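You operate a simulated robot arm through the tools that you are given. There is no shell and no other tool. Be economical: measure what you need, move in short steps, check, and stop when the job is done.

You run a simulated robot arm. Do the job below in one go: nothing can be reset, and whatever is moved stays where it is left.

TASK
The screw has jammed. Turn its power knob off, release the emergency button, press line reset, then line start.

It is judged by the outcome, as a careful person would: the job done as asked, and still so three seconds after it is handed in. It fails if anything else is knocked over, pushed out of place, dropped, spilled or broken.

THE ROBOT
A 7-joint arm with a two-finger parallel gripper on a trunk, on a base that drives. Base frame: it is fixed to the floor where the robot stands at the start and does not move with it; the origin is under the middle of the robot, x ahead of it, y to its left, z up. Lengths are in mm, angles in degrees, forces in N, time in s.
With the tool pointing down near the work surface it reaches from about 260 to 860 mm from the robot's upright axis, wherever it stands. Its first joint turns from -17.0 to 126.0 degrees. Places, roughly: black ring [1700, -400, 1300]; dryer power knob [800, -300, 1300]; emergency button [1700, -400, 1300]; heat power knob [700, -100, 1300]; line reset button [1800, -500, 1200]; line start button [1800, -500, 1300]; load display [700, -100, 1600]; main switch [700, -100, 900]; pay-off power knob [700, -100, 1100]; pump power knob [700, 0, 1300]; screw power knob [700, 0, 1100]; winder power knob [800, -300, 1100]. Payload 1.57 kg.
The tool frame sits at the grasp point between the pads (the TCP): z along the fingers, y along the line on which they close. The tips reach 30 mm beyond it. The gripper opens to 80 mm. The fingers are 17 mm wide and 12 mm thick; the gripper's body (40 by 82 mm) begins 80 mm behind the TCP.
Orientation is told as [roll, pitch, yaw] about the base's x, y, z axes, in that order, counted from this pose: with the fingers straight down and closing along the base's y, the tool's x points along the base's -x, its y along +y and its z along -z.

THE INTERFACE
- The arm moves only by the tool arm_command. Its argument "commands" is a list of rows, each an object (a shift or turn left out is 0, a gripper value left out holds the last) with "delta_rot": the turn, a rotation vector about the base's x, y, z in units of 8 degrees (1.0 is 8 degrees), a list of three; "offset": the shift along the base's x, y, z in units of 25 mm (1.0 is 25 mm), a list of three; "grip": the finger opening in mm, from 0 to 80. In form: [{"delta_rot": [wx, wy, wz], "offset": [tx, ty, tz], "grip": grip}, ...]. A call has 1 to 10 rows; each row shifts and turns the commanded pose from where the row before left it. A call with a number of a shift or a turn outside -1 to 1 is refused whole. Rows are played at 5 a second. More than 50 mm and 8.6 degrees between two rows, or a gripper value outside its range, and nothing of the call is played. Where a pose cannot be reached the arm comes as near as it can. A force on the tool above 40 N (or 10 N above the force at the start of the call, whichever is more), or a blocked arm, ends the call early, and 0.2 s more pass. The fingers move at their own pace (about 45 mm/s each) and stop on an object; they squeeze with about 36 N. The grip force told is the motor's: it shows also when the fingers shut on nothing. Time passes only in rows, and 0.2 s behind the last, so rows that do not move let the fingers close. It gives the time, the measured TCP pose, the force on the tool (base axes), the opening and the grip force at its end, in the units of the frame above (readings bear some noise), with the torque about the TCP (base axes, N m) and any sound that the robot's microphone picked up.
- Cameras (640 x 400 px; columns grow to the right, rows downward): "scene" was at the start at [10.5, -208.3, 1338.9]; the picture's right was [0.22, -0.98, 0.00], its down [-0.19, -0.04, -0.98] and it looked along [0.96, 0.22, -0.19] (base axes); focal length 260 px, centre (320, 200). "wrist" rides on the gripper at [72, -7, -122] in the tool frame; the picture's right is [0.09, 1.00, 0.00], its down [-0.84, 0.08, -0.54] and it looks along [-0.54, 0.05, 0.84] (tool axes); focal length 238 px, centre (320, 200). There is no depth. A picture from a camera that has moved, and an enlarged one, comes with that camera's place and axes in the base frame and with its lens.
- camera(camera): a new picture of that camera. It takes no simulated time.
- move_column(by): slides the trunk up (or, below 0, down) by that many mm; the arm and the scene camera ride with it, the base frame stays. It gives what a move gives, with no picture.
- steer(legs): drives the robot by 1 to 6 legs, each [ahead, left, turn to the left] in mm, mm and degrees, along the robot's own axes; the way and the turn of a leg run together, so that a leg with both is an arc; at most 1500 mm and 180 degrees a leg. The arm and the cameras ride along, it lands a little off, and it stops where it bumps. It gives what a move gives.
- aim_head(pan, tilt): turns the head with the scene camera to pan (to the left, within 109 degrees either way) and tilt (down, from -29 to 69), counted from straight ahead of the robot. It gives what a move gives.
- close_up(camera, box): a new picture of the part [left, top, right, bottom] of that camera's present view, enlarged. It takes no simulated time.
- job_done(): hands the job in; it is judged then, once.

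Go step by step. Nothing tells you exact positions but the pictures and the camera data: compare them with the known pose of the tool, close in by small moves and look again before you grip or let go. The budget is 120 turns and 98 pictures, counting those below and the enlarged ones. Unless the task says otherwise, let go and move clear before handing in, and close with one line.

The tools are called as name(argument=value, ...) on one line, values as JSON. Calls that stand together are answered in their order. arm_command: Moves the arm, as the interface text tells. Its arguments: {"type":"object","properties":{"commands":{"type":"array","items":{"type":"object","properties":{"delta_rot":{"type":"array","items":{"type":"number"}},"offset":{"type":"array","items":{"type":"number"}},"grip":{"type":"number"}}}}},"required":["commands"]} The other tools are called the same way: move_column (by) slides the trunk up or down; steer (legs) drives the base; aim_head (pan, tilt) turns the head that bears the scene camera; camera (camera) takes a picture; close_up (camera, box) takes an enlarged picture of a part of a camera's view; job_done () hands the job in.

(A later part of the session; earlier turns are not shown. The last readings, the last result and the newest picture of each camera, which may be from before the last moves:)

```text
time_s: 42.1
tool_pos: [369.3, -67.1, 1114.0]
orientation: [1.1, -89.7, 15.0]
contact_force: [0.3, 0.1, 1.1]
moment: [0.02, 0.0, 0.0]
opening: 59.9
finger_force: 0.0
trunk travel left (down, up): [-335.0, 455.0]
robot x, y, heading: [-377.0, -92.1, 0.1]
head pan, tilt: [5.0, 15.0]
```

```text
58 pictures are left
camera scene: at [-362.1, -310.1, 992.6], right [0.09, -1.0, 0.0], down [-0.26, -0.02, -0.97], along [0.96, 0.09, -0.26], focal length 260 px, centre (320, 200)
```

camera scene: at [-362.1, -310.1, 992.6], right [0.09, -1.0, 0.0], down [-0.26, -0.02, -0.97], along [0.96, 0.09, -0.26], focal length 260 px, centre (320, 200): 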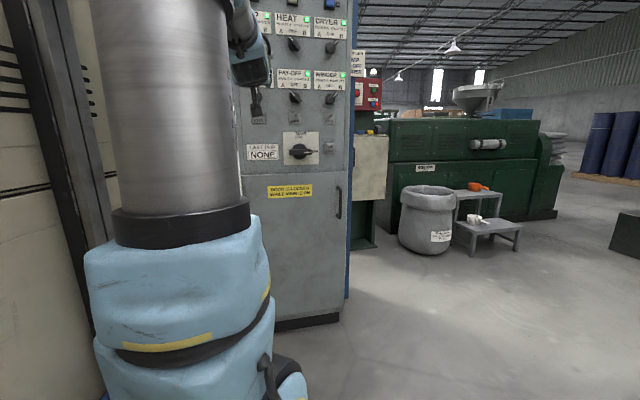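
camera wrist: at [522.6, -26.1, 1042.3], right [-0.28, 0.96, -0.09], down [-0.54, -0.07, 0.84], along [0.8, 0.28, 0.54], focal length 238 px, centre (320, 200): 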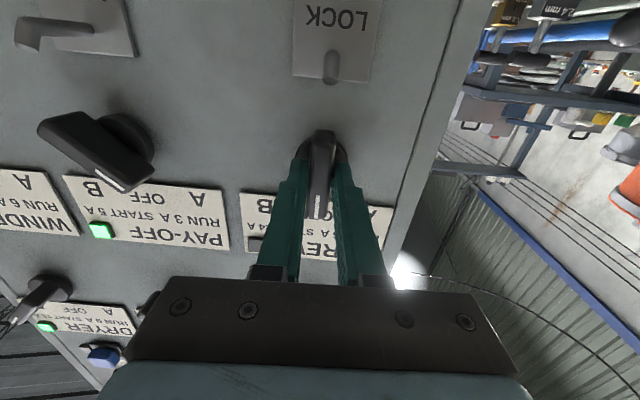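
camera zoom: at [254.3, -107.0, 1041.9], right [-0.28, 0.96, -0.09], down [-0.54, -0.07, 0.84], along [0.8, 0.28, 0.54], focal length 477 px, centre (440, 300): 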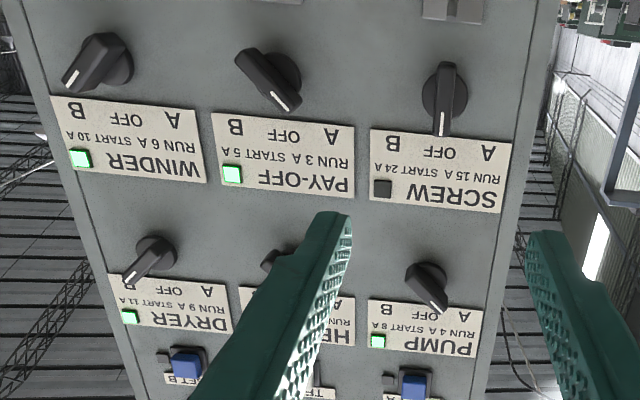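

The screw knob is OFF and its lamp is dark. Now I drive round the cabinet's right side toward the red control box.

steer(legs=[[100, -400, 0], [550, -200, 0]])

move_column(by=200)

camera(camera="scene")

camera(camera="wrist")

```text
time_s: 43.9
tool_pos: [417.3, -236.6, 1114.6]
orientation: [-10.0, -89.8, 24.8]
contact_force: [0.1, -0.2, 0.5]
moment: [0.0, -0.03, -0.01]
opening: 59.7
finger_force: 0.1
trunk travel left (down, up): [-335.0, 455.0]
robot x, y, heading: [-325.8, -242.4, -1.0]
head pan, tilt: [5.0, 15.0]
stopped in leg 1: the robot was blocked; the commanded pose is now the measured one
```

```text
time_s: 46.1
tool_pos: [416.9, -237.1, 1313.3]
orientation: [-5.3, -89.7, 20.2]
contact_force: [-1.0, 0.4, 1.0]
moment: [0.01, 0.04, -0.02]
opening: 60.2
finger_force: 0.0
trunk travel left (down, up): [-535.0, 255.0]
robot x, y, heading: [-331.4, -246.8, -1.0]
head pan, tilt: [5.0, 15.0]
```

```text
57 pictures are left
camera scene: at [-319.5, -464.3, 1192.6], right [0.07, -1.0, 0.0], down [-0.26, -0.02, -0.97], along [0.96, 0.07, -0.26], focal length 260 px, centre (320, 200)
```

scene: 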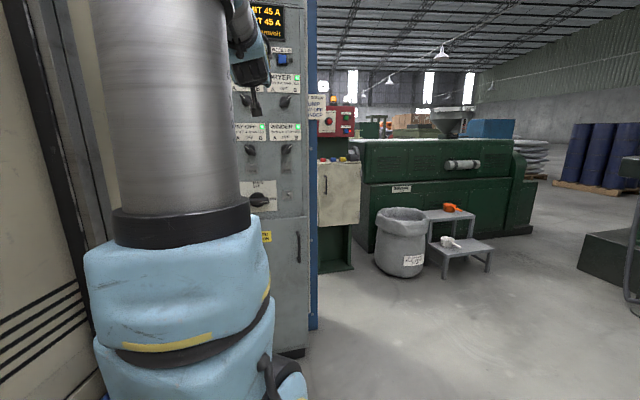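

```text
56 pictures are left
camera wrist: at [301.0, -274.4, 1242.2], right [-0.26, 0.96, -0.09], down [-0.54, -0.06, 0.84], along [0.8, 0.26, 0.54], focal length 238 px, centre (320, 200)
```

wrist: 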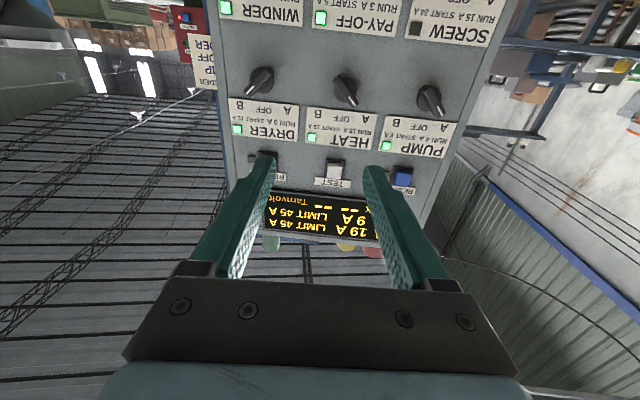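

The base bumped something on its right; I look there.

aim_head(pan=-100, tilt=50)

camera(camera="scene")

```text
time_s: 47.9
tool_pos: [418.0, -238.0, 1313.9]
orientation: [-5.3, -89.7, 20.1]
contact_force: [-0.1, -0.2, 0.4]
moment: [0.0, 0.0, 0.03]
opening: 59.9
finger_force: 0.0
trunk travel left (down, up): [-535.0, 255.0]
robot x, y, heading: [-327.6, -243.1, -0.9]
head pan, tilt: [-100.0, 50.0]
```

```text
55 pictures are left
camera scene: at [-427.4, -546.4, 1138.9], right [-0.98, 0.19, 0.0], down [0.15, 0.75, -0.64], along [-0.12, -0.63, -0.77], focal length 260 px, centre (320, 200)
```

scene: 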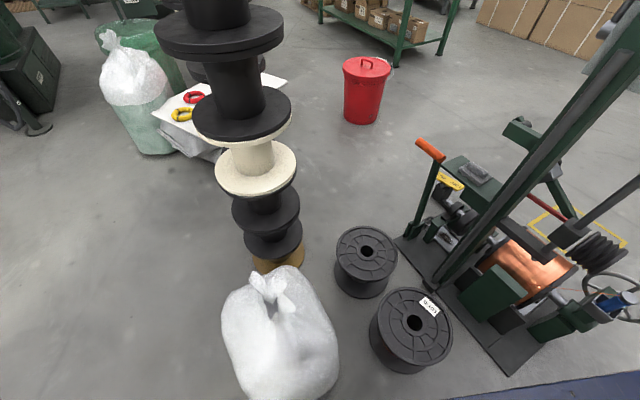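

A white bag stands close at the right. I go ahead first, then arc away to the right around it.

steer(legs=[[200, 0, 0], [250, 0, -45], [500, -100, 0]])

camera(camera="scene")

aim_head(pan=45, tilt=15)

camera(camera="scene")

```text
time_s: 54.1
tool_pos: [908.8, -1292.6, 1313.1]
orientation: [-5.5, -89.7, -24.3]
contact_force: [-0.3, 0.3, 0.4]
moment: [0.01, 0.0, -0.03]
opening: 59.9
finger_force: 0.0
trunk travel left (down, up): [-535.0, 255.0]
robot x, y, heading: [371.9, -775.2, -45.7]
head pan, tilt: [-100.0, 50.0]
```

```text
54 pictures are left
camera scene: at [88.2, -918.5, 1138.9], right [-0.56, 0.83, 0.0], down [0.63, 0.43, -0.64], along [-0.53, -0.36, -0.77], focal length 260 px, centre (320, 200)
```

scene: 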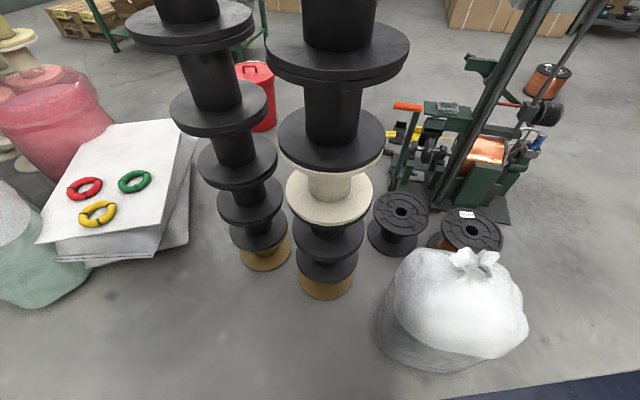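

```text
time_s: 56.4
tool_pos: [907.8, -1292.0, 1313.7]
orientation: [-6.3, -89.8, -23.5]
contact_force: [0.2, -1.2, -0.8]
moment: [0.02, -0.01, 0.02]
opening: 60.3
finger_force: 0.1
trunk travel left (down, up): [-535.0, 255.0]
robot x, y, heading: [371.0, -775.0, -45.7]
head pan, tilt: [45.0, 15.0]
```

```text
53 pictures are left
camera scene: at [245.2, -876.2, 1192.6], right [-0.01, -1.0, 0.0], down [-0.26, 0.0, -0.97], along [0.97, -0.01, -0.26], focal length 260 px, centre (320, 200)
```

scene: 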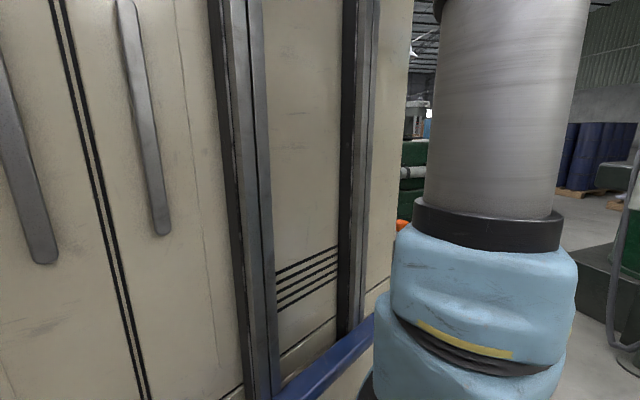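

The beige "cabinet" at the left moves with me, so it is part of the robot's own body. I check how far it extends before turning.

aim_head(pan=60, tilt=60)

camera(camera="scene")

camera(camera="wrist")

```text
time_s: 57.5
tool_pos: [908.2, -1291.9, 1314.4]
orientation: [-6.4, -89.8, -23.5]
contact_force: [0.3, 0.3, -0.4]
moment: [0.0, 0.0, -0.02]
opening: 60.1
finger_force: 0.0
trunk travel left (down, up): [-535.0, 255.0]
robot x, y, heading: [371.8, -775.0, -45.5]
head pan, tilt: [60.0, 60.0]
```

```text
52 pictures are left
camera scene: at [216.4, -858.6, 1126.3], right [0.25, -0.97, 0.0], down [-0.84, -0.21, -0.5], along [0.49, 0.12, -0.87], focal length 260 px, centre (320, 200)
```

scene: 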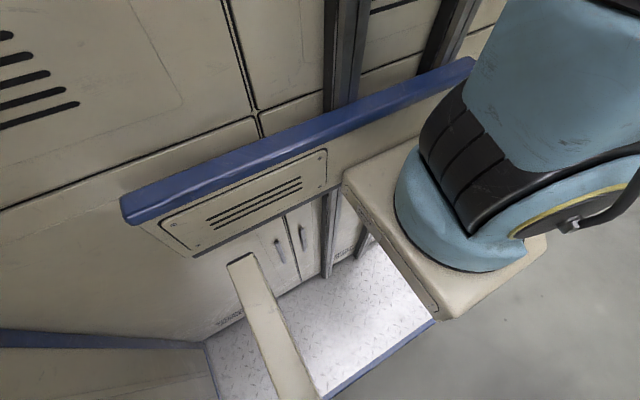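

```text
51 pictures are left
camera wrist: at [798.3, -1236.9, 1242.3], right [0.49, 0.86, -0.09], down [-0.43, 0.34, 0.84], along [0.76, -0.38, 0.54], focal length 238 px, centre (320, 200)
```

wrist: 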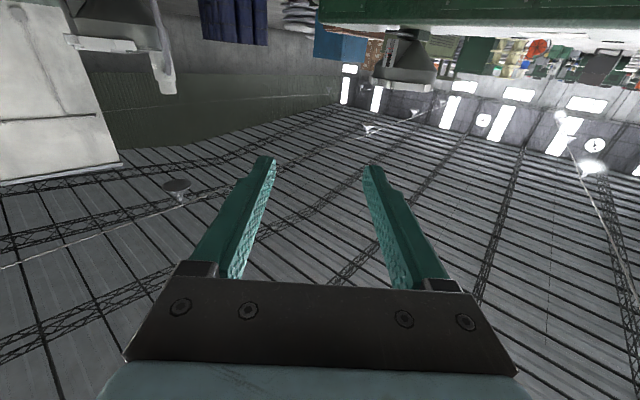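

steer(legs=[[0, 0, 45]])

aim_head(pan=10, tilt=10)

camera(camera="scene")

```text
time_s: 60.0
tool_pos: [1118.5, -758.0, 1314.5]
orientation: [-5.9, -89.8, 21.5]
contact_force: [-0.1, 0.4, -0.1]
moment: [-0.02, -0.02, 0.04]
opening: 59.8
finger_force: 0.1
trunk travel left (down, up): [-535.0, 255.0]
robot x, y, heading: [372.7, -773.0, -0.4]
head pan, tilt: [60.0, 60.0]
```

```text
time_s: 61.2
tool_pos: [1116.8, -758.4, 1313.9]
orientation: [-6.5, -89.8, 21.8]
contact_force: [-0.8, 0.4, -0.9]
moment: [-0.01, 0.01, 0.03]
opening: 60.1
finger_force: 0.1
trunk travel left (down, up): [-535.0, 255.0]
robot x, y, heading: [372.9, -771.9, -0.4]
head pan, tilt: [10.0, 10.0]
```

```text
50 pictures are left
camera scene: at [382.2, -985.5, 1200.6], right [0.17, -0.99, 0.0], down [-0.17, -0.03, -0.98], along [0.97, 0.16, -0.17], focal length 260 px, centre (320, 200)
```

scene: 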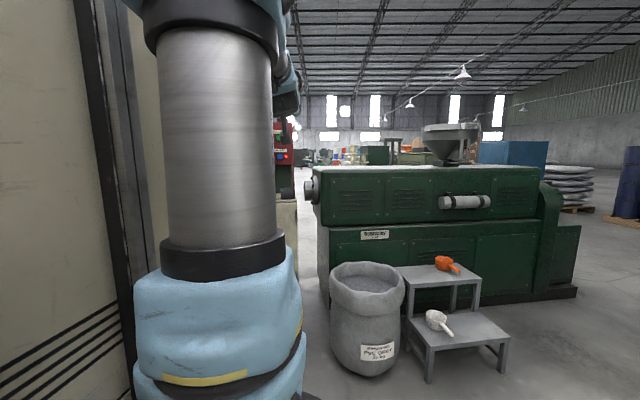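

steer(legs=[[330, 80, 0]])

aim_head(pan=25, tilt=10)

camera(camera="scene")

camera(camera="wrist")

```text
time_s: 63.4
tool_pos: [1448.3, -679.5, 1313.7]
orientation: [-6.9, -89.7, 22.4]
contact_force: [0.5, 0.0, -0.8]
moment: [0.0, 0.03, -0.02]
opening: 60.2
finger_force: 0.1
trunk travel left (down, up): [-535.0, 255.0]
robot x, y, heading: [702.5, -691.0, -0.4]
head pan, tilt: [10.0, 10.0]
```

```text
time_s: 64.2
tool_pos: [1448.5, -681.0, 1314.1]
orientation: [-8.1, -89.8, 23.6]
contact_force: [-1.7, -0.8, -0.3]
moment: [-0.02, -0.02, 0.01]
opening: 60.1
finger_force: 0.0
trunk travel left (down, up): [-535.0, 255.0]
robot x, y, heading: [703.3, -696.5, -0.5]
head pan, tilt: [25.0, 10.0]
```

```text
49 pictures are left
camera scene: at [705.2, -884.9, 1200.7], right [0.41, -0.91, 0.0], down [-0.16, -0.07, -0.98], along [0.9, 0.41, -0.17], focal length 260 px, centre (320, 200)
```

scene: 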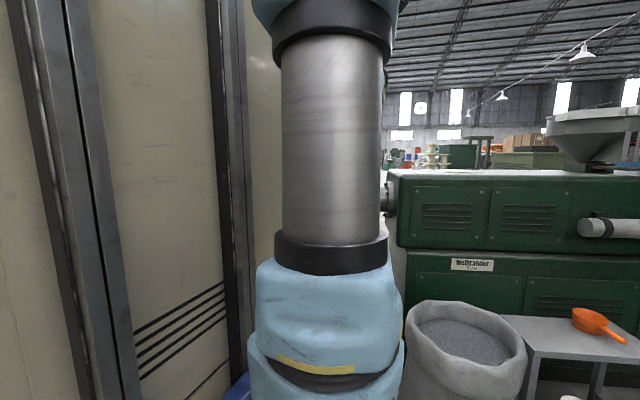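

```text
48 pictures are left
camera wrist: at [1332.2, -719.8, 1242.4], right [-0.27, 0.96, -0.09], down [-0.54, -0.07, 0.84], along [0.8, 0.27, 0.54], focal length 238 px, centre (320, 200)
```

wrist: 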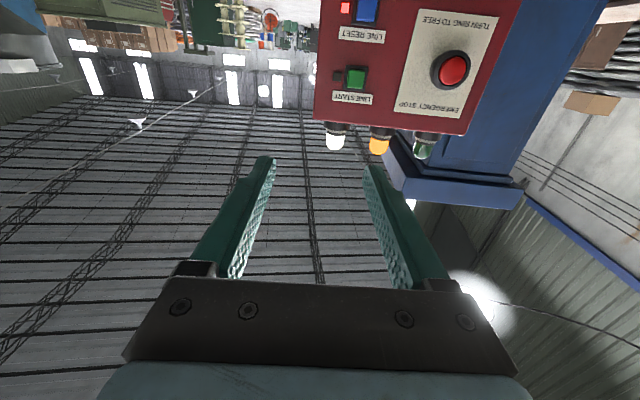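

close_up(camera="wrist", box=[300, 0, 520, 150])

```text
2.67 times, centred on (410, 75) of wrist
camera zoom: at [1332.2, -719.8, 1242.4], right [-0.27, 0.96, -0.09], down [-0.54, -0.07, 0.84], along [0.8, 0.27, 0.54], focal length 636 px, centre (80, 533)
```

zoom: 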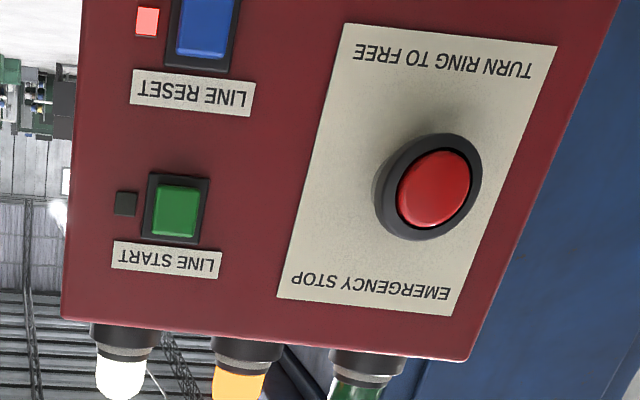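

E-stop has a black ring labelled "TURN RING TO FREE"; the box face is turned roughly 30° left. I drive nearer with an 18° left turn.

steer(legs=[[170, -45, 18]])

camera(camera="wrist")

```text
time_s: 65.4
tool_pos: [1520.8, -540.6, 1312.2]
orientation: [-55.7, -88.1, 84.4]
contact_force: [0.7, -2.3, 0.1]
moment: [0.03, -0.03, 0.13]
opening: 60.0
finger_force: 0.0
trunk travel left (down, up): [-535.0, 255.0]
robot x, y, heading: [800.5, -739.0, 12.5]
head pan, tilt: [25.0, 10.0]
stopped in leg 1: the robot was blocked; the commanded pose is now the measured one
```

```text
46 pictures are left
camera wrist: at [1415.0, -607.8, 1241.6], right [-0.48, 0.87, -0.12], down [-0.51, -0.17, 0.84], along [0.71, 0.46, 0.52], focal length 238 px, centre (320, 200)
```

wrist: 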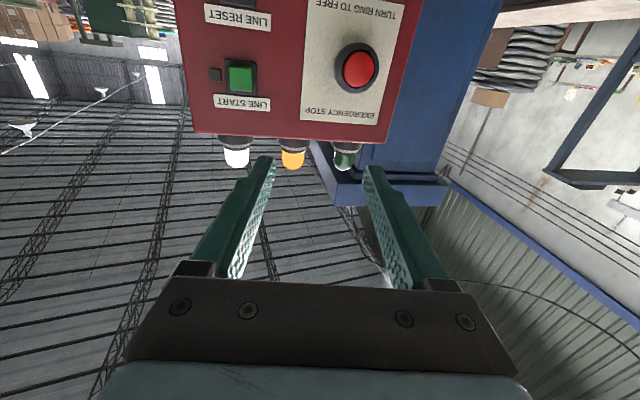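

aim_head(pan=-25, tilt=45)

camera(camera="scene")

```text
time_s: 66.6
tool_pos: [1519.8, -541.5, 1312.5]
orientation: [-57.0, -88.3, 85.7]
contact_force: [-0.2, -0.6, 0.2]
moment: [-0.02, 0.05, 0.01]
opening: 60.0
finger_force: 0.0
trunk travel left (down, up): [-535.0, 255.0]
robot x, y, heading: [803.9, -736.9, 12.4]
head pan, tilt: [-25.0, 45.0]
```

```text
45 pictures are left
camera scene: at [857.2, -1007.8, 1145.5], right [-0.22, -0.98, -0.01], down [-0.69, 0.16, -0.7], along [0.69, -0.15, -0.71], focal length 260 px, centre (320, 200)
```

scene: 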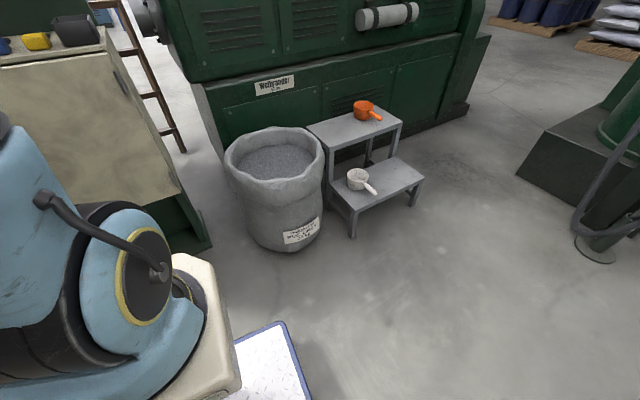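

aim_head(pan=75, tilt=40)

camera(camera="scene")

aim_head(pan=-109, tilt=45)

camera(camera="scene")

```text
time_s: 68.4
tool_pos: [1519.8, -542.8, 1313.3]
orientation: [-57.0, -88.3, 85.6]
contact_force: [0.2, 0.1, -0.1]
moment: [0.03, 0.02, 0.0]
opening: 59.9
finger_force: 0.0
trunk travel left (down, up): [-535.0, 255.0]
robot x, y, heading: [803.1, -736.4, 12.4]
head pan, tilt: [75.0, 40.0]
```

```text
44 pictures are left
camera scene: at [781.3, -905.0, 1153.7], right [1.0, -0.05, 0.0], down [-0.03, -0.64, -0.77], along [0.04, 0.77, -0.64], focal length 260 px, centre (320, 200)
```

scene: 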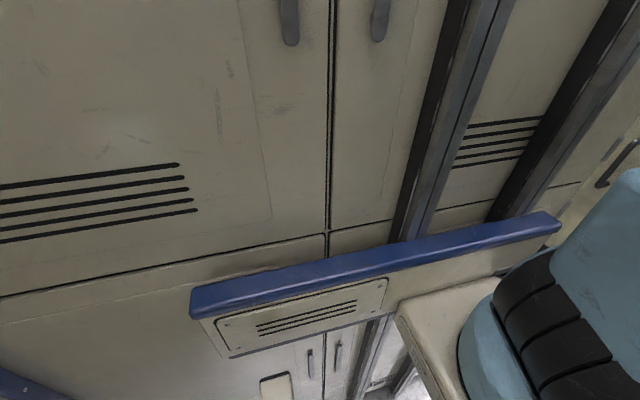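

```text
time_s: 71.1
tool_pos: [1520.2, -542.2, 1312.4]
orientation: [-56.8, -88.4, 85.5]
contact_force: [-0.9, 0.1, 0.0]
moment: [-0.02, 0.01, -0.02]
opening: 59.8
finger_force: 0.1
trunk travel left (down, up): [-535.0, 255.0]
robot x, y, heading: [802.2, -742.1, 12.7]
head pan, tilt: [-108.9, 45.0]
```

```text
43 pictures are left
camera scene: at [767.7, -1070.4, 1145.0], right [-0.99, 0.11, 0.0], down [0.08, 0.71, -0.7], along [-0.08, -0.7, -0.71], focal length 260 px, centre (320, 200)
```

scene: 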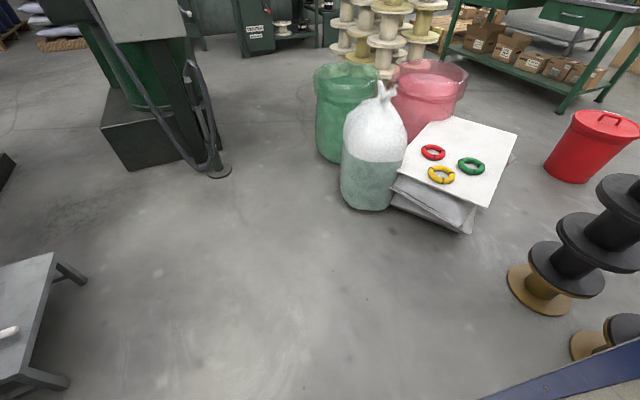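

Nothing on the right, so the left side of the robot's body was probably against the cabinet. I pull the arm in a little, shift right and then ahead.

arm_command(commands=[{"offset": [-0.9, 0, 0]}, {"offset": [-0.9, 0, 0]}, {"offset": [-0.9, 0, 0]}])

steer(legs=[[0, -80, 0], [165, -10, 0]])

camera(camera="wrist")

```text
time_s: 71.9
tool_pos: [1452.1, -542.1, 1312.4]
orientation: [-56.4, -88.3, 84.9]
contact_force: [0.2, -0.9, -0.4]
moment: [0.05, 0.02, 0.01]
opening: 60.0
finger_force: 0.1
trunk travel left (down, up): [-535.0, 255.0]
robot x, y, heading: [804.5, -740.8, 12.5]
head pan, tilt: [-108.9, 45.0]
```

```text
time_s: 74.0
tool_pos: [1631.1, -581.4, 1310.3]
orientation: [-58.4, -88.2, 87.1]
contact_force: [0.3, 0.0, 0.9]
moment: [0.0, 0.01, 0.02]
opening: 60.0
finger_force: 0.1
trunk travel left (down, up): [-535.0, 255.0]
robot x, y, heading: [988.4, -783.7, 12.4]
head pan, tilt: [-108.9, 45.0]
```

```text
42 pictures are left
camera wrist: at [1528.0, -647.9, 1240.5], right [-0.48, 0.87, -0.12], down [-0.51, -0.17, 0.84], along [0.71, 0.46, 0.52], focal length 238 px, centre (320, 200)
```

wrist: 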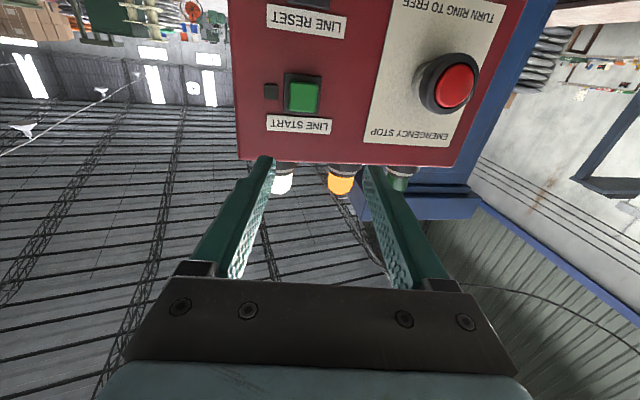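

move_column(by=-58)

arm_command(commands=[{"offset": [0, 1, 0], "grip": 80}, {"offset": [0, 1, 0]}, {"offset": [0, 1, 0]}, {"offset": [0, 1, 0]}, {"offset": [0, 1, 0]}, {"offset": [0, 0.9, 0]}])

camera(camera="wrist")

```text
time_s: 75.0
tool_pos: [1630.8, -581.5, 1251.0]
orientation: [-58.5, -88.1, 87.2]
contact_force: [-0.6, -0.4, 0.1]
moment: [-0.04, -0.02, 0.02]
opening: 60.0
finger_force: 0.0
trunk travel left (down, up): [-477.0, 313.0]
robot x, y, heading: [985.7, -789.1, 12.5]
head pan, tilt: [-108.9, 45.0]
```

```text
time_s: 76.3
tool_pos: [1699.4, -587.5, 1274.7]
orientation: [93.3, -87.4, -75.3]
contact_force: [0.0, -0.2, 0.2]
moment: [-0.01, -0.03, 0.01]
opening: 80.0
finger_force: 0.0
trunk travel left (down, up): [-477.0, 313.0]
robot x, y, heading: [988.0, -784.0, 12.3]
head pan, tilt: [-108.9, 45.0]
stopped in row 6: the arm was blocked; the commanded pose is now the measured one
```

```text
41 pictures are left
camera wrist: at [1584.3, -627.8, 1200.7], right [-0.31, 0.95, -0.05], down [-0.53, -0.13, 0.84], along [0.79, 0.28, 0.54], focal length 238 px, centre (320, 200)
```

wrist: 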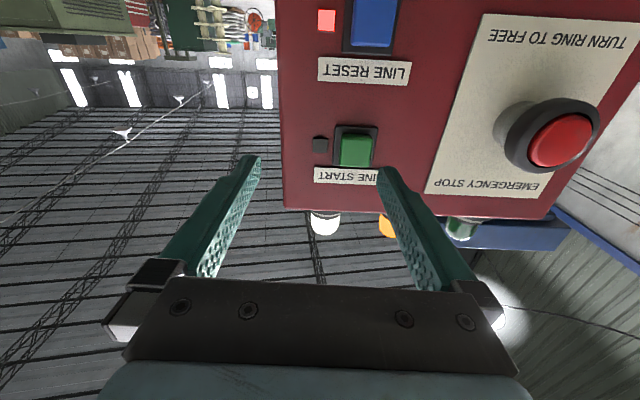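

The arm cannot go further left of the robot's middle, so I need the robot turned more to the left. I turn in place, shifting slightly right.

steer(legs=[[0, -40, 0], [0, 0, 25]])

camera(camera="wrist")

```text
time_s: 78.4
tool_pos: [1555.9, -342.0, 1274.3]
orientation: [95.4, -87.3, -52.4]
contact_force: [0.5, -0.1, -1.5]
moment: [0.03, 0.02, 0.02]
opening: 79.9
finger_force: 0.1
trunk travel left (down, up): [-477.0, 313.0]
robot x, y, heading: [992.9, -823.7, 37.5]
head pan, tilt: [-108.9, 45.0]
```

```text
40 pictures are left
camera wrist: at [1470.9, -427.5, 1201.1], right [-0.68, 0.73, -0.05], down [-0.43, -0.34, 0.84], along [0.6, 0.59, 0.55], focal length 238 px, centre (320, 200)
```

wrist: 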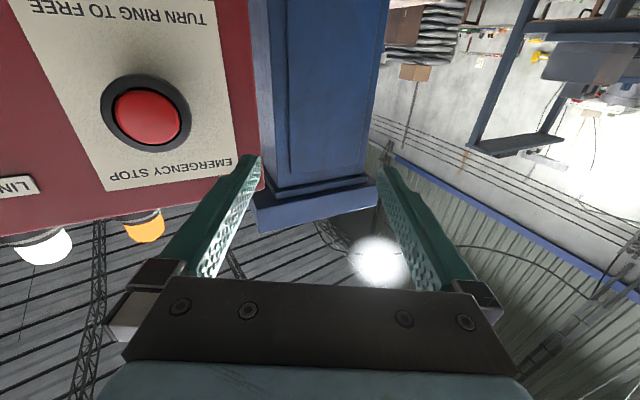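

arm_command(commands=[{"offset": [0.76, -0.95, -0.21], "delta_rot": [0, 0, -0.4]}, {"offset": [0.76, -0.95, -0.21], "delta_rot": [0, 0, -0.4]}, {"offset": [0.76, -0.95, -0.21], "delta_rot": [0, 0, -0.4]}, {"offset": [0.76, -0.95, -0.21], "delta_rot": [0, 0, -0.4]}])

camera(camera="wrist")

```text
time_s: 79.4
tool_pos: [1625.7, -428.5, 1251.6]
orientation: [95.7, -88.0, -65.4]
contact_force: [0.3, -0.7, 0.3]
moment: [0.02, 0.02, 0.0]
opening: 79.8
finger_force: 0.1
trunk travel left (down, up): [-477.0, 313.0]
robot x, y, heading: [998.0, -821.7, 37.1]
head pan, tilt: [-108.9, 45.0]
```

```text
39 pictures are left
camera wrist: at [1522.9, -493.6, 1178.4], right [-0.5, 0.86, -0.06], down [-0.49, -0.23, 0.84], along [0.71, 0.45, 0.54], focal length 238 px, centre (320, 200)
```

wrist: 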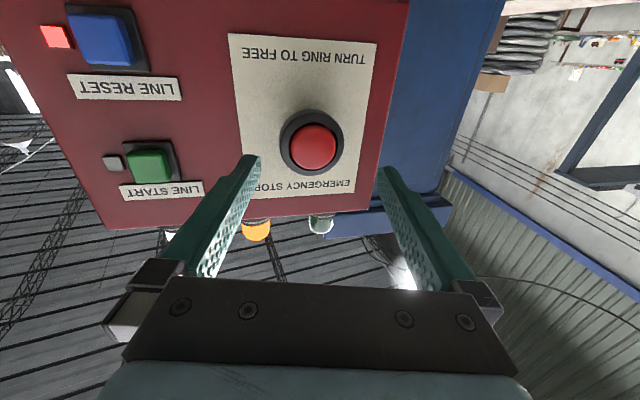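

arm_command(commands=[{"offset": [0, 0.2, 0], "delta_rot": [0, 0, -0.62]}, {"offset": [0, 0.2, 0], "delta_rot": [0, 0, -0.62]}, {}])

camera(camera="wrist")

```text
time_s: 80.4
tool_pos: [1636.3, -448.6, 1254.7]
orientation: [83.2, -85.2, -63.4]
contact_force: [0.1, -0.5, 0.5]
moment: [0.01, 0.02, 0.03]
opening: 80.1
finger_force: 0.1
trunk travel left (down, up): [-477.0, 313.0]
robot x, y, heading: [992.8, -823.2, 37.3]
head pan, tilt: [-108.9, 45.0]
stopped in row 3: the arm was blocked; the commanded pose is now the measured one
```

```text
38 pictures are left
camera wrist: at [1521.4, -490.0, 1183.0], right [-0.34, 0.94, -0.01], down [-0.5, -0.17, 0.85], along [0.79, 0.29, 0.53], focal length 238 px, centre (320, 200)
```

wrist: 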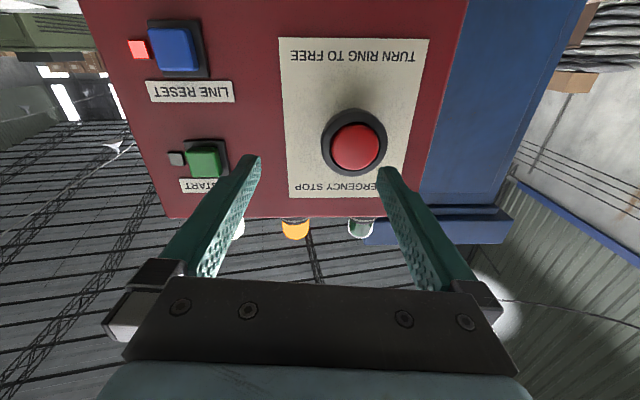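

The face points about 20° left; the tool yaw relative to the robot hit its limit, so I turn the base back by about 9°.

steer(legs=[[-20, 55, -9.3]])

arm_command(commands=[{"offset": [0, 0.9, 0], "delta_rot": [0, 0, 0.5]}, {"offset": [0, 0.9, 0], "delta_rot": [0, 0, 0.5]}])

camera(camera="wrist")

```text
time_s: 81.5
tool_pos: [1643.1, -523.8, 1255.5]
orientation: [83.6, -85.3, -73.2]
contact_force: [-0.4, 0.9, 0.4]
moment: [-0.01, 0.05, -0.02]
opening: 80.1
finger_force: 0.0
trunk travel left (down, up): [-477.0, 313.0]
robot x, y, heading: [944.0, -790.3, 27.8]
head pan, tilt: [-108.9, 45.0]
```

```text
time_s: 82.1
tool_pos: [1645.9, -480.7, 1262.5]
orientation: [87.7, -84.7, -69.5]
contact_force: [-7.3, -4.3, 5.7]
moment: [-0.14, 0.64, 0.34]
opening: 80.2
finger_force: 0.2
trunk travel left (down, up): [-477.0, 313.0]
robot x, y, heading: [945.9, -789.2, 27.8]
head pan, tilt: [-108.9, 45.0]
```

```text
37 pictures are left
camera wrist: at [1530.1, -519.0, 1191.0], right [-0.31, 0.95, 0.0], down [-0.51, -0.17, 0.84], along [0.8, 0.26, 0.54], focal length 238 px, centre (320, 200)
```

wrist: 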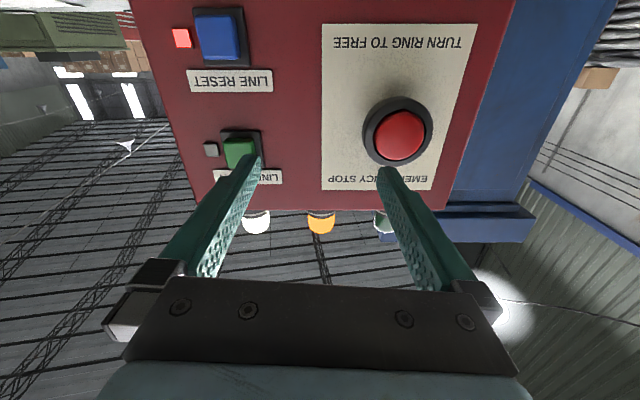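

arm_command(commands=[{}])

aim_head(pan=10, tilt=5)

camera(camera="scene")

```text
time_s: 82.5
tool_pos: [1648.8, -480.4, 1258.3]
orientation: [82.7, -84.6, -64.5]
contact_force: [0.0, -1.3, 0.0]
moment: [0.01, 0.02, 0.11]
opening: 80.0
finger_force: 0.1
trunk travel left (down, up): [-477.0, 313.0]
robot x, y, heading: [945.7, -788.6, 27.9]
head pan, tilt: [-108.9, 45.0]
```

```text
time_s: 84.5
tool_pos: [1650.1, -477.6, 1252.5]
orientation: [79.7, -84.7, -61.3]
contact_force: [-0.1, -0.1, -0.3]
moment: [0.0, 0.0, -0.01]
opening: 80.5
finger_force: 0.0
trunk travel left (down, up): [-477.0, 313.0]
robot x, y, heading: [946.0, -791.0, 28.1]
head pan, tilt: [10.0, 5.0]
```

```text
36 pictures are left
camera scene: at [1055.9, -980.6, 1149.1], right [0.61, -0.79, -0.01], down [-0.07, -0.04, -1.0], along [0.79, 0.61, -0.08], focal length 260 px, centre (320, 200)
```

scene: 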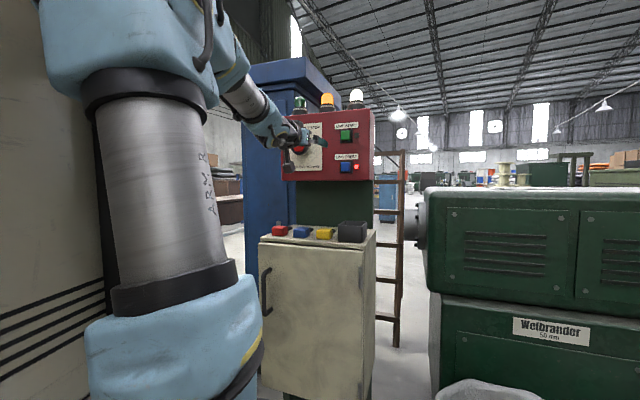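

arm_command(commands=[{"offset": [-0.27, 0.82, 0], "delta_rot": [-0.2, -0.07, 0]}, {"offset": [-0.27, 0.82, 0], "delta_rot": [-0.2, -0.07, 0]}, {"offset": [-0.27, 0.82, 0], "delta_rot": [-0.2, -0.07, 0]}, {}, {}])

camera(camera="wrist")

```text
time_s: 85.9
tool_pos: [1643.0, -442.6, 1268.9]
orientation: [76.7, -85.6, -58.7]
contact_force: [-0.1, -0.9, 0.1]
moment: [0.01, -0.03, 0.01]
opening: 80.1
finger_force: 0.1
trunk travel left (down, up): [-477.0, 313.0]
robot x, y, heading: [946.9, -787.8, 27.9]
head pan, tilt: [10.0, 5.0]
stopped in row 5: the arm was blocked; the commanded pose is now the measured one
```

```text
35 pictures are left
camera wrist: at [1526.3, -482.5, 1198.4], right [-0.31, 0.95, -0.02], down [-0.51, -0.15, 0.85], along [0.8, 0.27, 0.53], focal length 238 px, centre (320, 200)
```

wrist: 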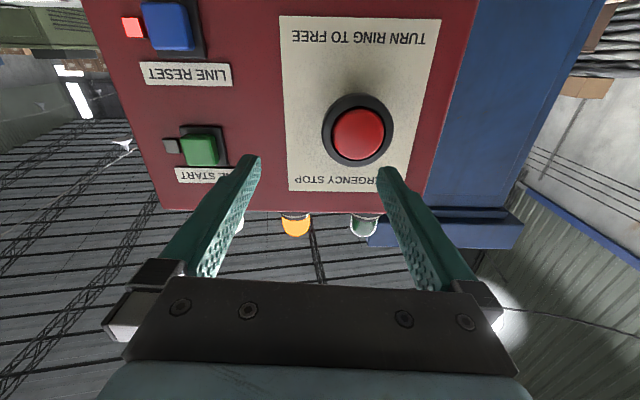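

Left motion is again limited with the gripper level; it worked earlier with the gripper rolled. The ring is round, so I roll about 35° and shift left again.

arm_command(commands=[{"delta_rot": [0.8, 0.27, 0], "offset": [0, 0, -0.2]}, {"delta_rot": [0.8, 0.27, 0], "offset": [0, 0, -0.2]}, {"delta_rot": [0.8, 0.27, 0], "offset": [0, 0, -0.2]}, {"delta_rot": [0.8, 0.27, 0], "offset": [0, 0, -0.1]}, {"delta_rot": [0.8, 0.27, 0]}, {"offset": [-0.2, 0.6, 0]}, {"offset": [-0.2, 0.6, 0]}, {}])

camera(camera="wrist")

```text
time_s: 87.9
tool_pos: [1641.0, -434.4, 1266.8]
orientation: [88.5, -48.0, -70.2]
contact_force: [-0.3, -0.3, -0.3]
moment: [-0.01, -0.03, -0.03]
opening: 80.0
finger_force: 0.1
trunk travel left (down, up): [-477.0, 313.0]
robot x, y, heading: [947.3, -787.4, 28.0]
head pan, tilt: [10.0, 5.0]
stopped in row 8: the arm was blocked; the commanded pose is now the measured one
```

```text
34 pictures are left
camera wrist: at [1510.8, -433.3, 1210.9], right [-0.25, 0.76, 0.6], down [-0.34, -0.64, 0.68], along [0.91, -0.04, 0.42], focal length 238 px, centre (320, 200)
```

wrist: 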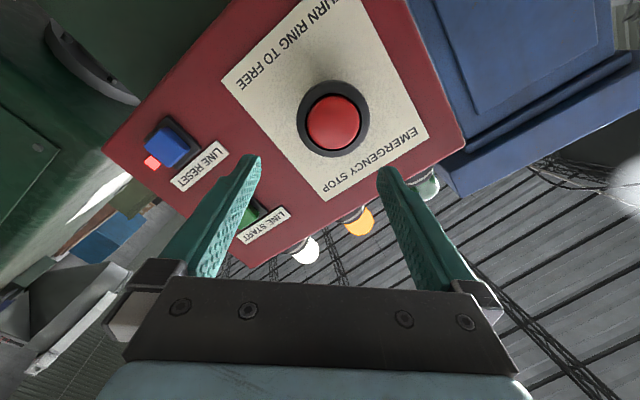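

arm_command(commands=[{"offset": [-0.4, 0, 1]}, {"offset": [-0.4, 0, 1]}, {"offset": [0, 0, 1]}, {"offset": [0, 0, 1]}, {"offset": [0, 0, 1]}, {"offset": [0, 0, 1]}])

move_column(by=-165)

arm_command(commands=[{"offset": [-0.1, 0.4, 0]}, {"offset": [-0.1, 0.4, 0]}, {}])

camera(camera="wrist")

```text
time_s: 89.3
tool_pos: [1626.8, -428.7, 1411.5]
orientation: [87.9, -49.4, -70.2]
contact_force: [0.0, 0.6, -0.6]
moment: [0.01, -0.01, -0.04]
opening: 79.8
finger_force: 0.1
trunk travel left (down, up): [-477.0, 313.0]
robot x, y, heading: [946.0, -789.8, 27.8]
head pan, tilt: [10.0, 5.0]
```

```text
time_s: 91.2
tool_pos: [1622.6, -431.7, 1250.4]
orientation: [88.3, -49.0, -70.4]
contact_force: [-0.1, -0.4, -0.7]
moment: [0.02, -0.01, 0.02]
opening: 80.0
finger_force: 0.0
trunk travel left (down, up): [-312.0, 478.0]
robot x, y, heading: [943.5, -787.8, 28.1]
head pan, tilt: [10.0, 5.0]
```

```text
time_s: 92.2
tool_pos: [1632.3, -436.6, 1259.3]
orientation: [88.5, -47.7, -72.4]
contact_force: [-0.3, 0.5, 0.6]
moment: [0.0, -0.03, -0.02]
opening: 79.9
finger_force: 0.0
trunk travel left (down, up): [-312.0, 478.0]
robot x, y, heading: [947.4, -788.6, 28.0]
head pan, tilt: [10.0, 5.0]
stopped in row 3: the arm was blocked; the commanded pose is now the measured one
```

```text
33 pictures are left
camera wrist: at [1501.8, -430.3, 1202.3], right [-0.22, 0.77, 0.6], down [-0.36, -0.64, 0.68], along [0.91, -0.07, 0.42], focal length 238 px, centre (320, 200)
```

wrist: 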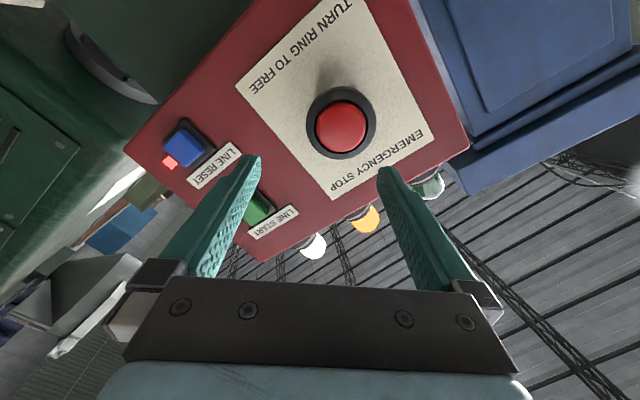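

I'll use the base for lateral alignment instead: strafe left about 29 mm.

steer(legs=[[4, 29, 0]])

arm_command(commands=[{"offset": [0, 0, -0.2]}])

camera(camera="wrist")

```text
time_s: 93.1
tool_pos: [1633.8, -434.5, 1262.4]
orientation: [88.8, -47.4, -73.5]
contact_force: [0.1, 0.4, -0.8]
moment: [0.0, -0.01, -0.01]
opening: 80.1
finger_force: 0.0
trunk travel left (down, up): [-312.0, 478.0]
robot x, y, heading: [942.6, -774.0, 27.8]
head pan, tilt: [10.0, 5.0]
stopped in leg 1: the robot was blocked; the commanded pose is now the measured one
```

```text
time_s: 93.5
tool_pos: [1632.2, -433.6, 1258.0]
orientation: [89.0, -47.4, -73.6]
contact_force: [0.6, 0.5, 0.1]
moment: [0.01, -0.02, -0.01]
opening: 79.9
finger_force: 0.1
trunk travel left (down, up): [-312.0, 478.0]
robot x, y, heading: [947.3, -775.2, 27.8]
head pan, tilt: [10.0, 5.0]
```

```text
32 pictures are left
camera wrist: at [1502.6, -424.8, 1201.6], right [-0.21, 0.77, 0.61], down [-0.38, -0.64, 0.67], along [0.9, -0.09, 0.42], focal length 238 px, centre (320, 200)
```

wrist: 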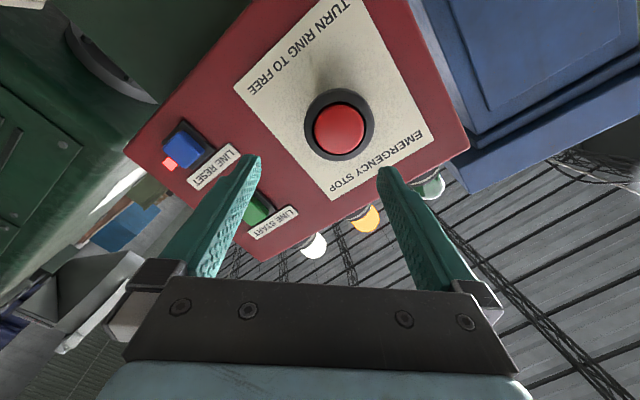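

Both base and arm stop toward the left, so something on the arm touches. I look at the elbow.

aim_head(pan=40, tilt=-10)

camera(camera="scene")

aim_head(pan=5, tilt=-5)

camera(camera="scene")

```text
time_s: 94.5
tool_pos: [1633.0, -433.8, 1257.1]
orientation: [89.0, -47.3, -73.4]
contact_force: [-0.1, 0.0, -0.7]
moment: [-0.01, -0.01, 0.0]
opening: 79.8
finger_force: 0.1
trunk travel left (down, up): [-312.0, 478.0]
robot x, y, heading: [940.9, -778.2, 27.7]
head pan, tilt: [40.0, -10.0]
```

```text
31 pictures are left
camera scene: at [1013.4, -940.8, 1008.5], right [0.92, -0.38, 0.0], down [0.06, 0.16, -0.98], along [0.38, 0.91, 0.17], focal length 260 px, centre (320, 200)
```

scene: 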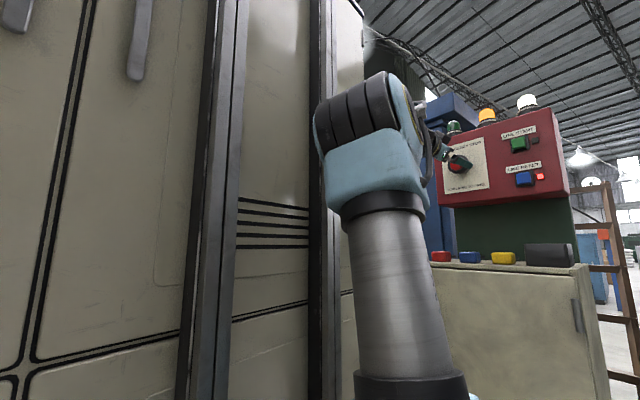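

```text
time_s: 95.5
tool_pos: [1630.9, -433.5, 1256.4]
orientation: [88.8, -47.3, -73.4]
contact_force: [0.9, -0.6, -0.1]
moment: [0.01, -0.06, 0.0]
opening: 80.2
finger_force: 0.1
trunk travel left (down, up): [-312.0, 478.0]
robot x, y, heading: [941.9, -777.5, 27.8]
head pan, tilt: [5.0, -5.0]
```

```text
30 pictures are left
camera scene: at [1054.9, -971.6, 1000.7], right [0.54, -0.84, 0.0], down [0.07, 0.05, -1.0], along [0.84, 0.54, 0.09], focal length 260 px, centre (320, 200)
```

scene: 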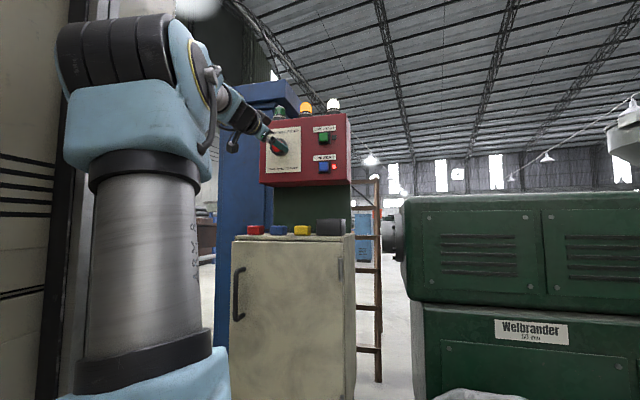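

The elbow is against the robot's own mast. A pose with the robot turned further left and the wrist more to its right frees the elbow, so I re-park accordingly.

steer(legs=[[8, -39, 0], [0, 0, 9.2]])

arm_command(commands=[{"offset": [0.7, -0.9, 0]}, {"offset": [0.7, -0.9, 0]}, {}])

camera(camera="wrist")

```text
time_s: 97.0
tool_pos: [1600.8, -362.6, 1256.2]
orientation: [88.8, -47.4, -64.1]
contact_force: [-0.2, -0.4, -0.1]
moment: [-0.03, -0.03, 0.04]
opening: 79.9
finger_force: 0.0
trunk travel left (down, up): [-312.0, 478.0]
robot x, y, heading: [972.2, -808.0, 36.5]
head pan, tilt: [5.0, -5.0]
```

```text
time_s: 97.8
tool_pos: [1633.5, -404.0, 1256.2]
orientation: [88.9, -47.6, -64.3]
contact_force: [-0.1, 0.4, 0.2]
moment: [0.02, 0.02, 0.04]
opening: 80.0
finger_force: 0.0
trunk travel left (down, up): [-312.0, 478.0]
robot x, y, heading: [974.0, -811.1, 36.4]
head pan, tilt: [5.0, -5.0]
```

```text
29 pictures are left
camera wrist: at [1503.2, -415.9, 1199.7], right [-0.33, 0.73, 0.6], down [-0.27, -0.68, 0.68], along [0.9, 0.06, 0.42], focal length 238 px, centre (320, 200)
```

wrist: 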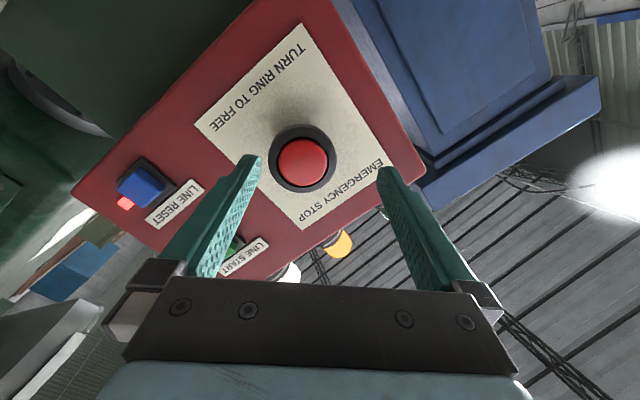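

arm_command(commands=[{"offset": [0.36, -0.78, 0.04]}, {"offset": [0.55, 0.25, 0]}, {"offset": [0.55, 0.25, 0]}, {}])

close_up(camera="wrist", box=[200, 90, 440, 240])

close_up(camera="scene", box=[210, 80, 370, 200])

```text
time_s: 98.8
tool_pos: [1669.5, -410.9, 1257.9]
orientation: [89.0, -47.6, -64.4]
contact_force: [0.2, -0.2, 0.5]
moment: [0.0, -0.01, 0.0]
opening: 79.9
finger_force: 0.0
trunk travel left (down, up): [-312.0, 478.0]
robot x, y, heading: [973.9, -808.4, 36.6]
head pan, tilt: [5.0, -5.0]
```

```text
2.67 times, centred on (320, 165) of wrist
camera zoom: at [1540.0, -423.8, 1200.6], right [-0.33, 0.73, 0.6], down [-0.27, -0.68, 0.68], along [0.9, 0.06, 0.42], focal length 636 px, centre (320, 293)
```

zoom: 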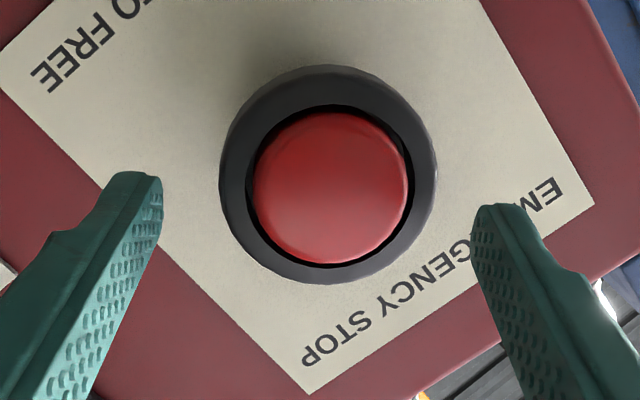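

```text
3.33 times, centred on (290, 140) of scene
camera zoom: at [1112.7, -982.3, 1001.4], right [0.66, -0.75, 0.0], down [0.07, 0.06, -1.0], along [0.74, 0.66, 0.09], focal length 866 px, centre (420, 400)
```

zoom: 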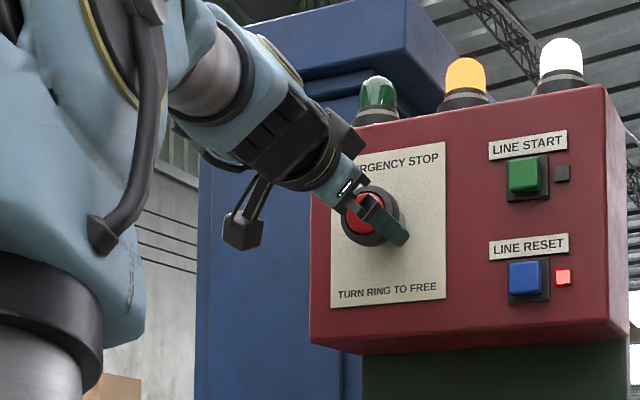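

Aligned with the ring. I advance about 9 mm and close on the black ring.

arm_command(commands=[{"offset": [0.33, 0.15, 0]}, {"grip": 62}, {"grip": 40}, {"grip": 30}, {}])

close_up(camera="wrist", box=[200, 90, 440, 240])

```text
time_s: 100.0
tool_pos: [1677.3, -407.5, 1258.3]
orientation: [89.1, -47.6, -64.3]
contact_force: [4.8, 12.5, 14.4]
moment: [0.24, -0.33, 0.35]
opening: 59.3
finger_force: 38.2
trunk travel left (down, up): [-312.0, 478.0]
robot x, y, heading: [976.4, -807.0, 36.5]
head pan, tilt: [5.0, -5.0]
```

```text
2.67 times, centred on (320, 165) of wrist
camera zoom: at [1547.5, -419.0, 1201.5], right [-0.33, 0.73, 0.6], down [-0.27, -0.69, 0.68], along [0.9, 0.06, 0.42], focal length 636 px, centre (320, 293)
```

zoom: 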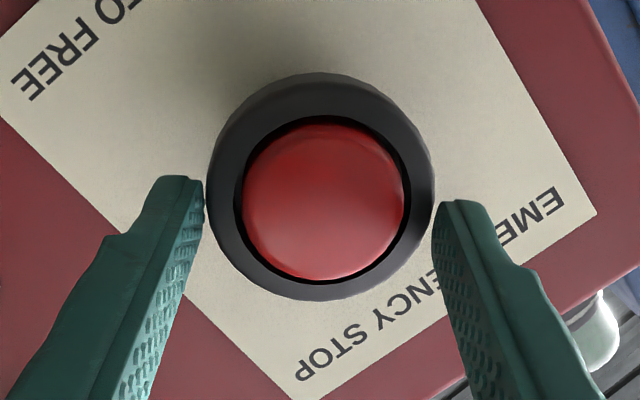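

Ring held. I turn it clockwise (as seen from the front) first.

arm_command(commands=[{"offset": [-0.02, 0.05, 0.05]}, {"delta_rot": [0.6, 0.28, 0]}, {"delta_rot": [0.6, 0.28, 0]}, {"delta_rot": [0.6, 0.28, 0]}, {"delta_rot": [0.6, 0.28, 0]}, {"delta_rot": [0.6, 0.28, 0]}])

close_up(camera="wrist", box=[200, 90, 440, 240])

```text
time_s: 101.4
tool_pos: [1677.4, -407.7, 1255.3]
orientation: [89.0, -21.1, -64.6]
contact_force: [-6.7, -5.8, -10.8]
moment: [-0.09, -0.19, -0.86]
opening: 58.9
finger_force: 45.2
trunk travel left (down, up): [-312.0, 478.0]
robot x, y, heading: [976.8, -809.8, 36.6]
head pan, tilt: [5.0, -5.0]
```

```text
2.67 times, centred on (320, 165) of wrist
camera zoom: at [1539.5, -400.7, 1226.5], right [-0.17, 0.41, 0.9], down [-0.17, -0.91, 0.38], along [0.97, -0.08, 0.23], focal length 636 px, centre (320, 293)
```

zoom: 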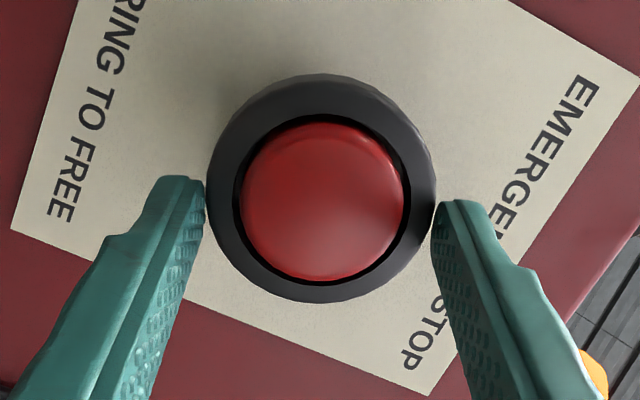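

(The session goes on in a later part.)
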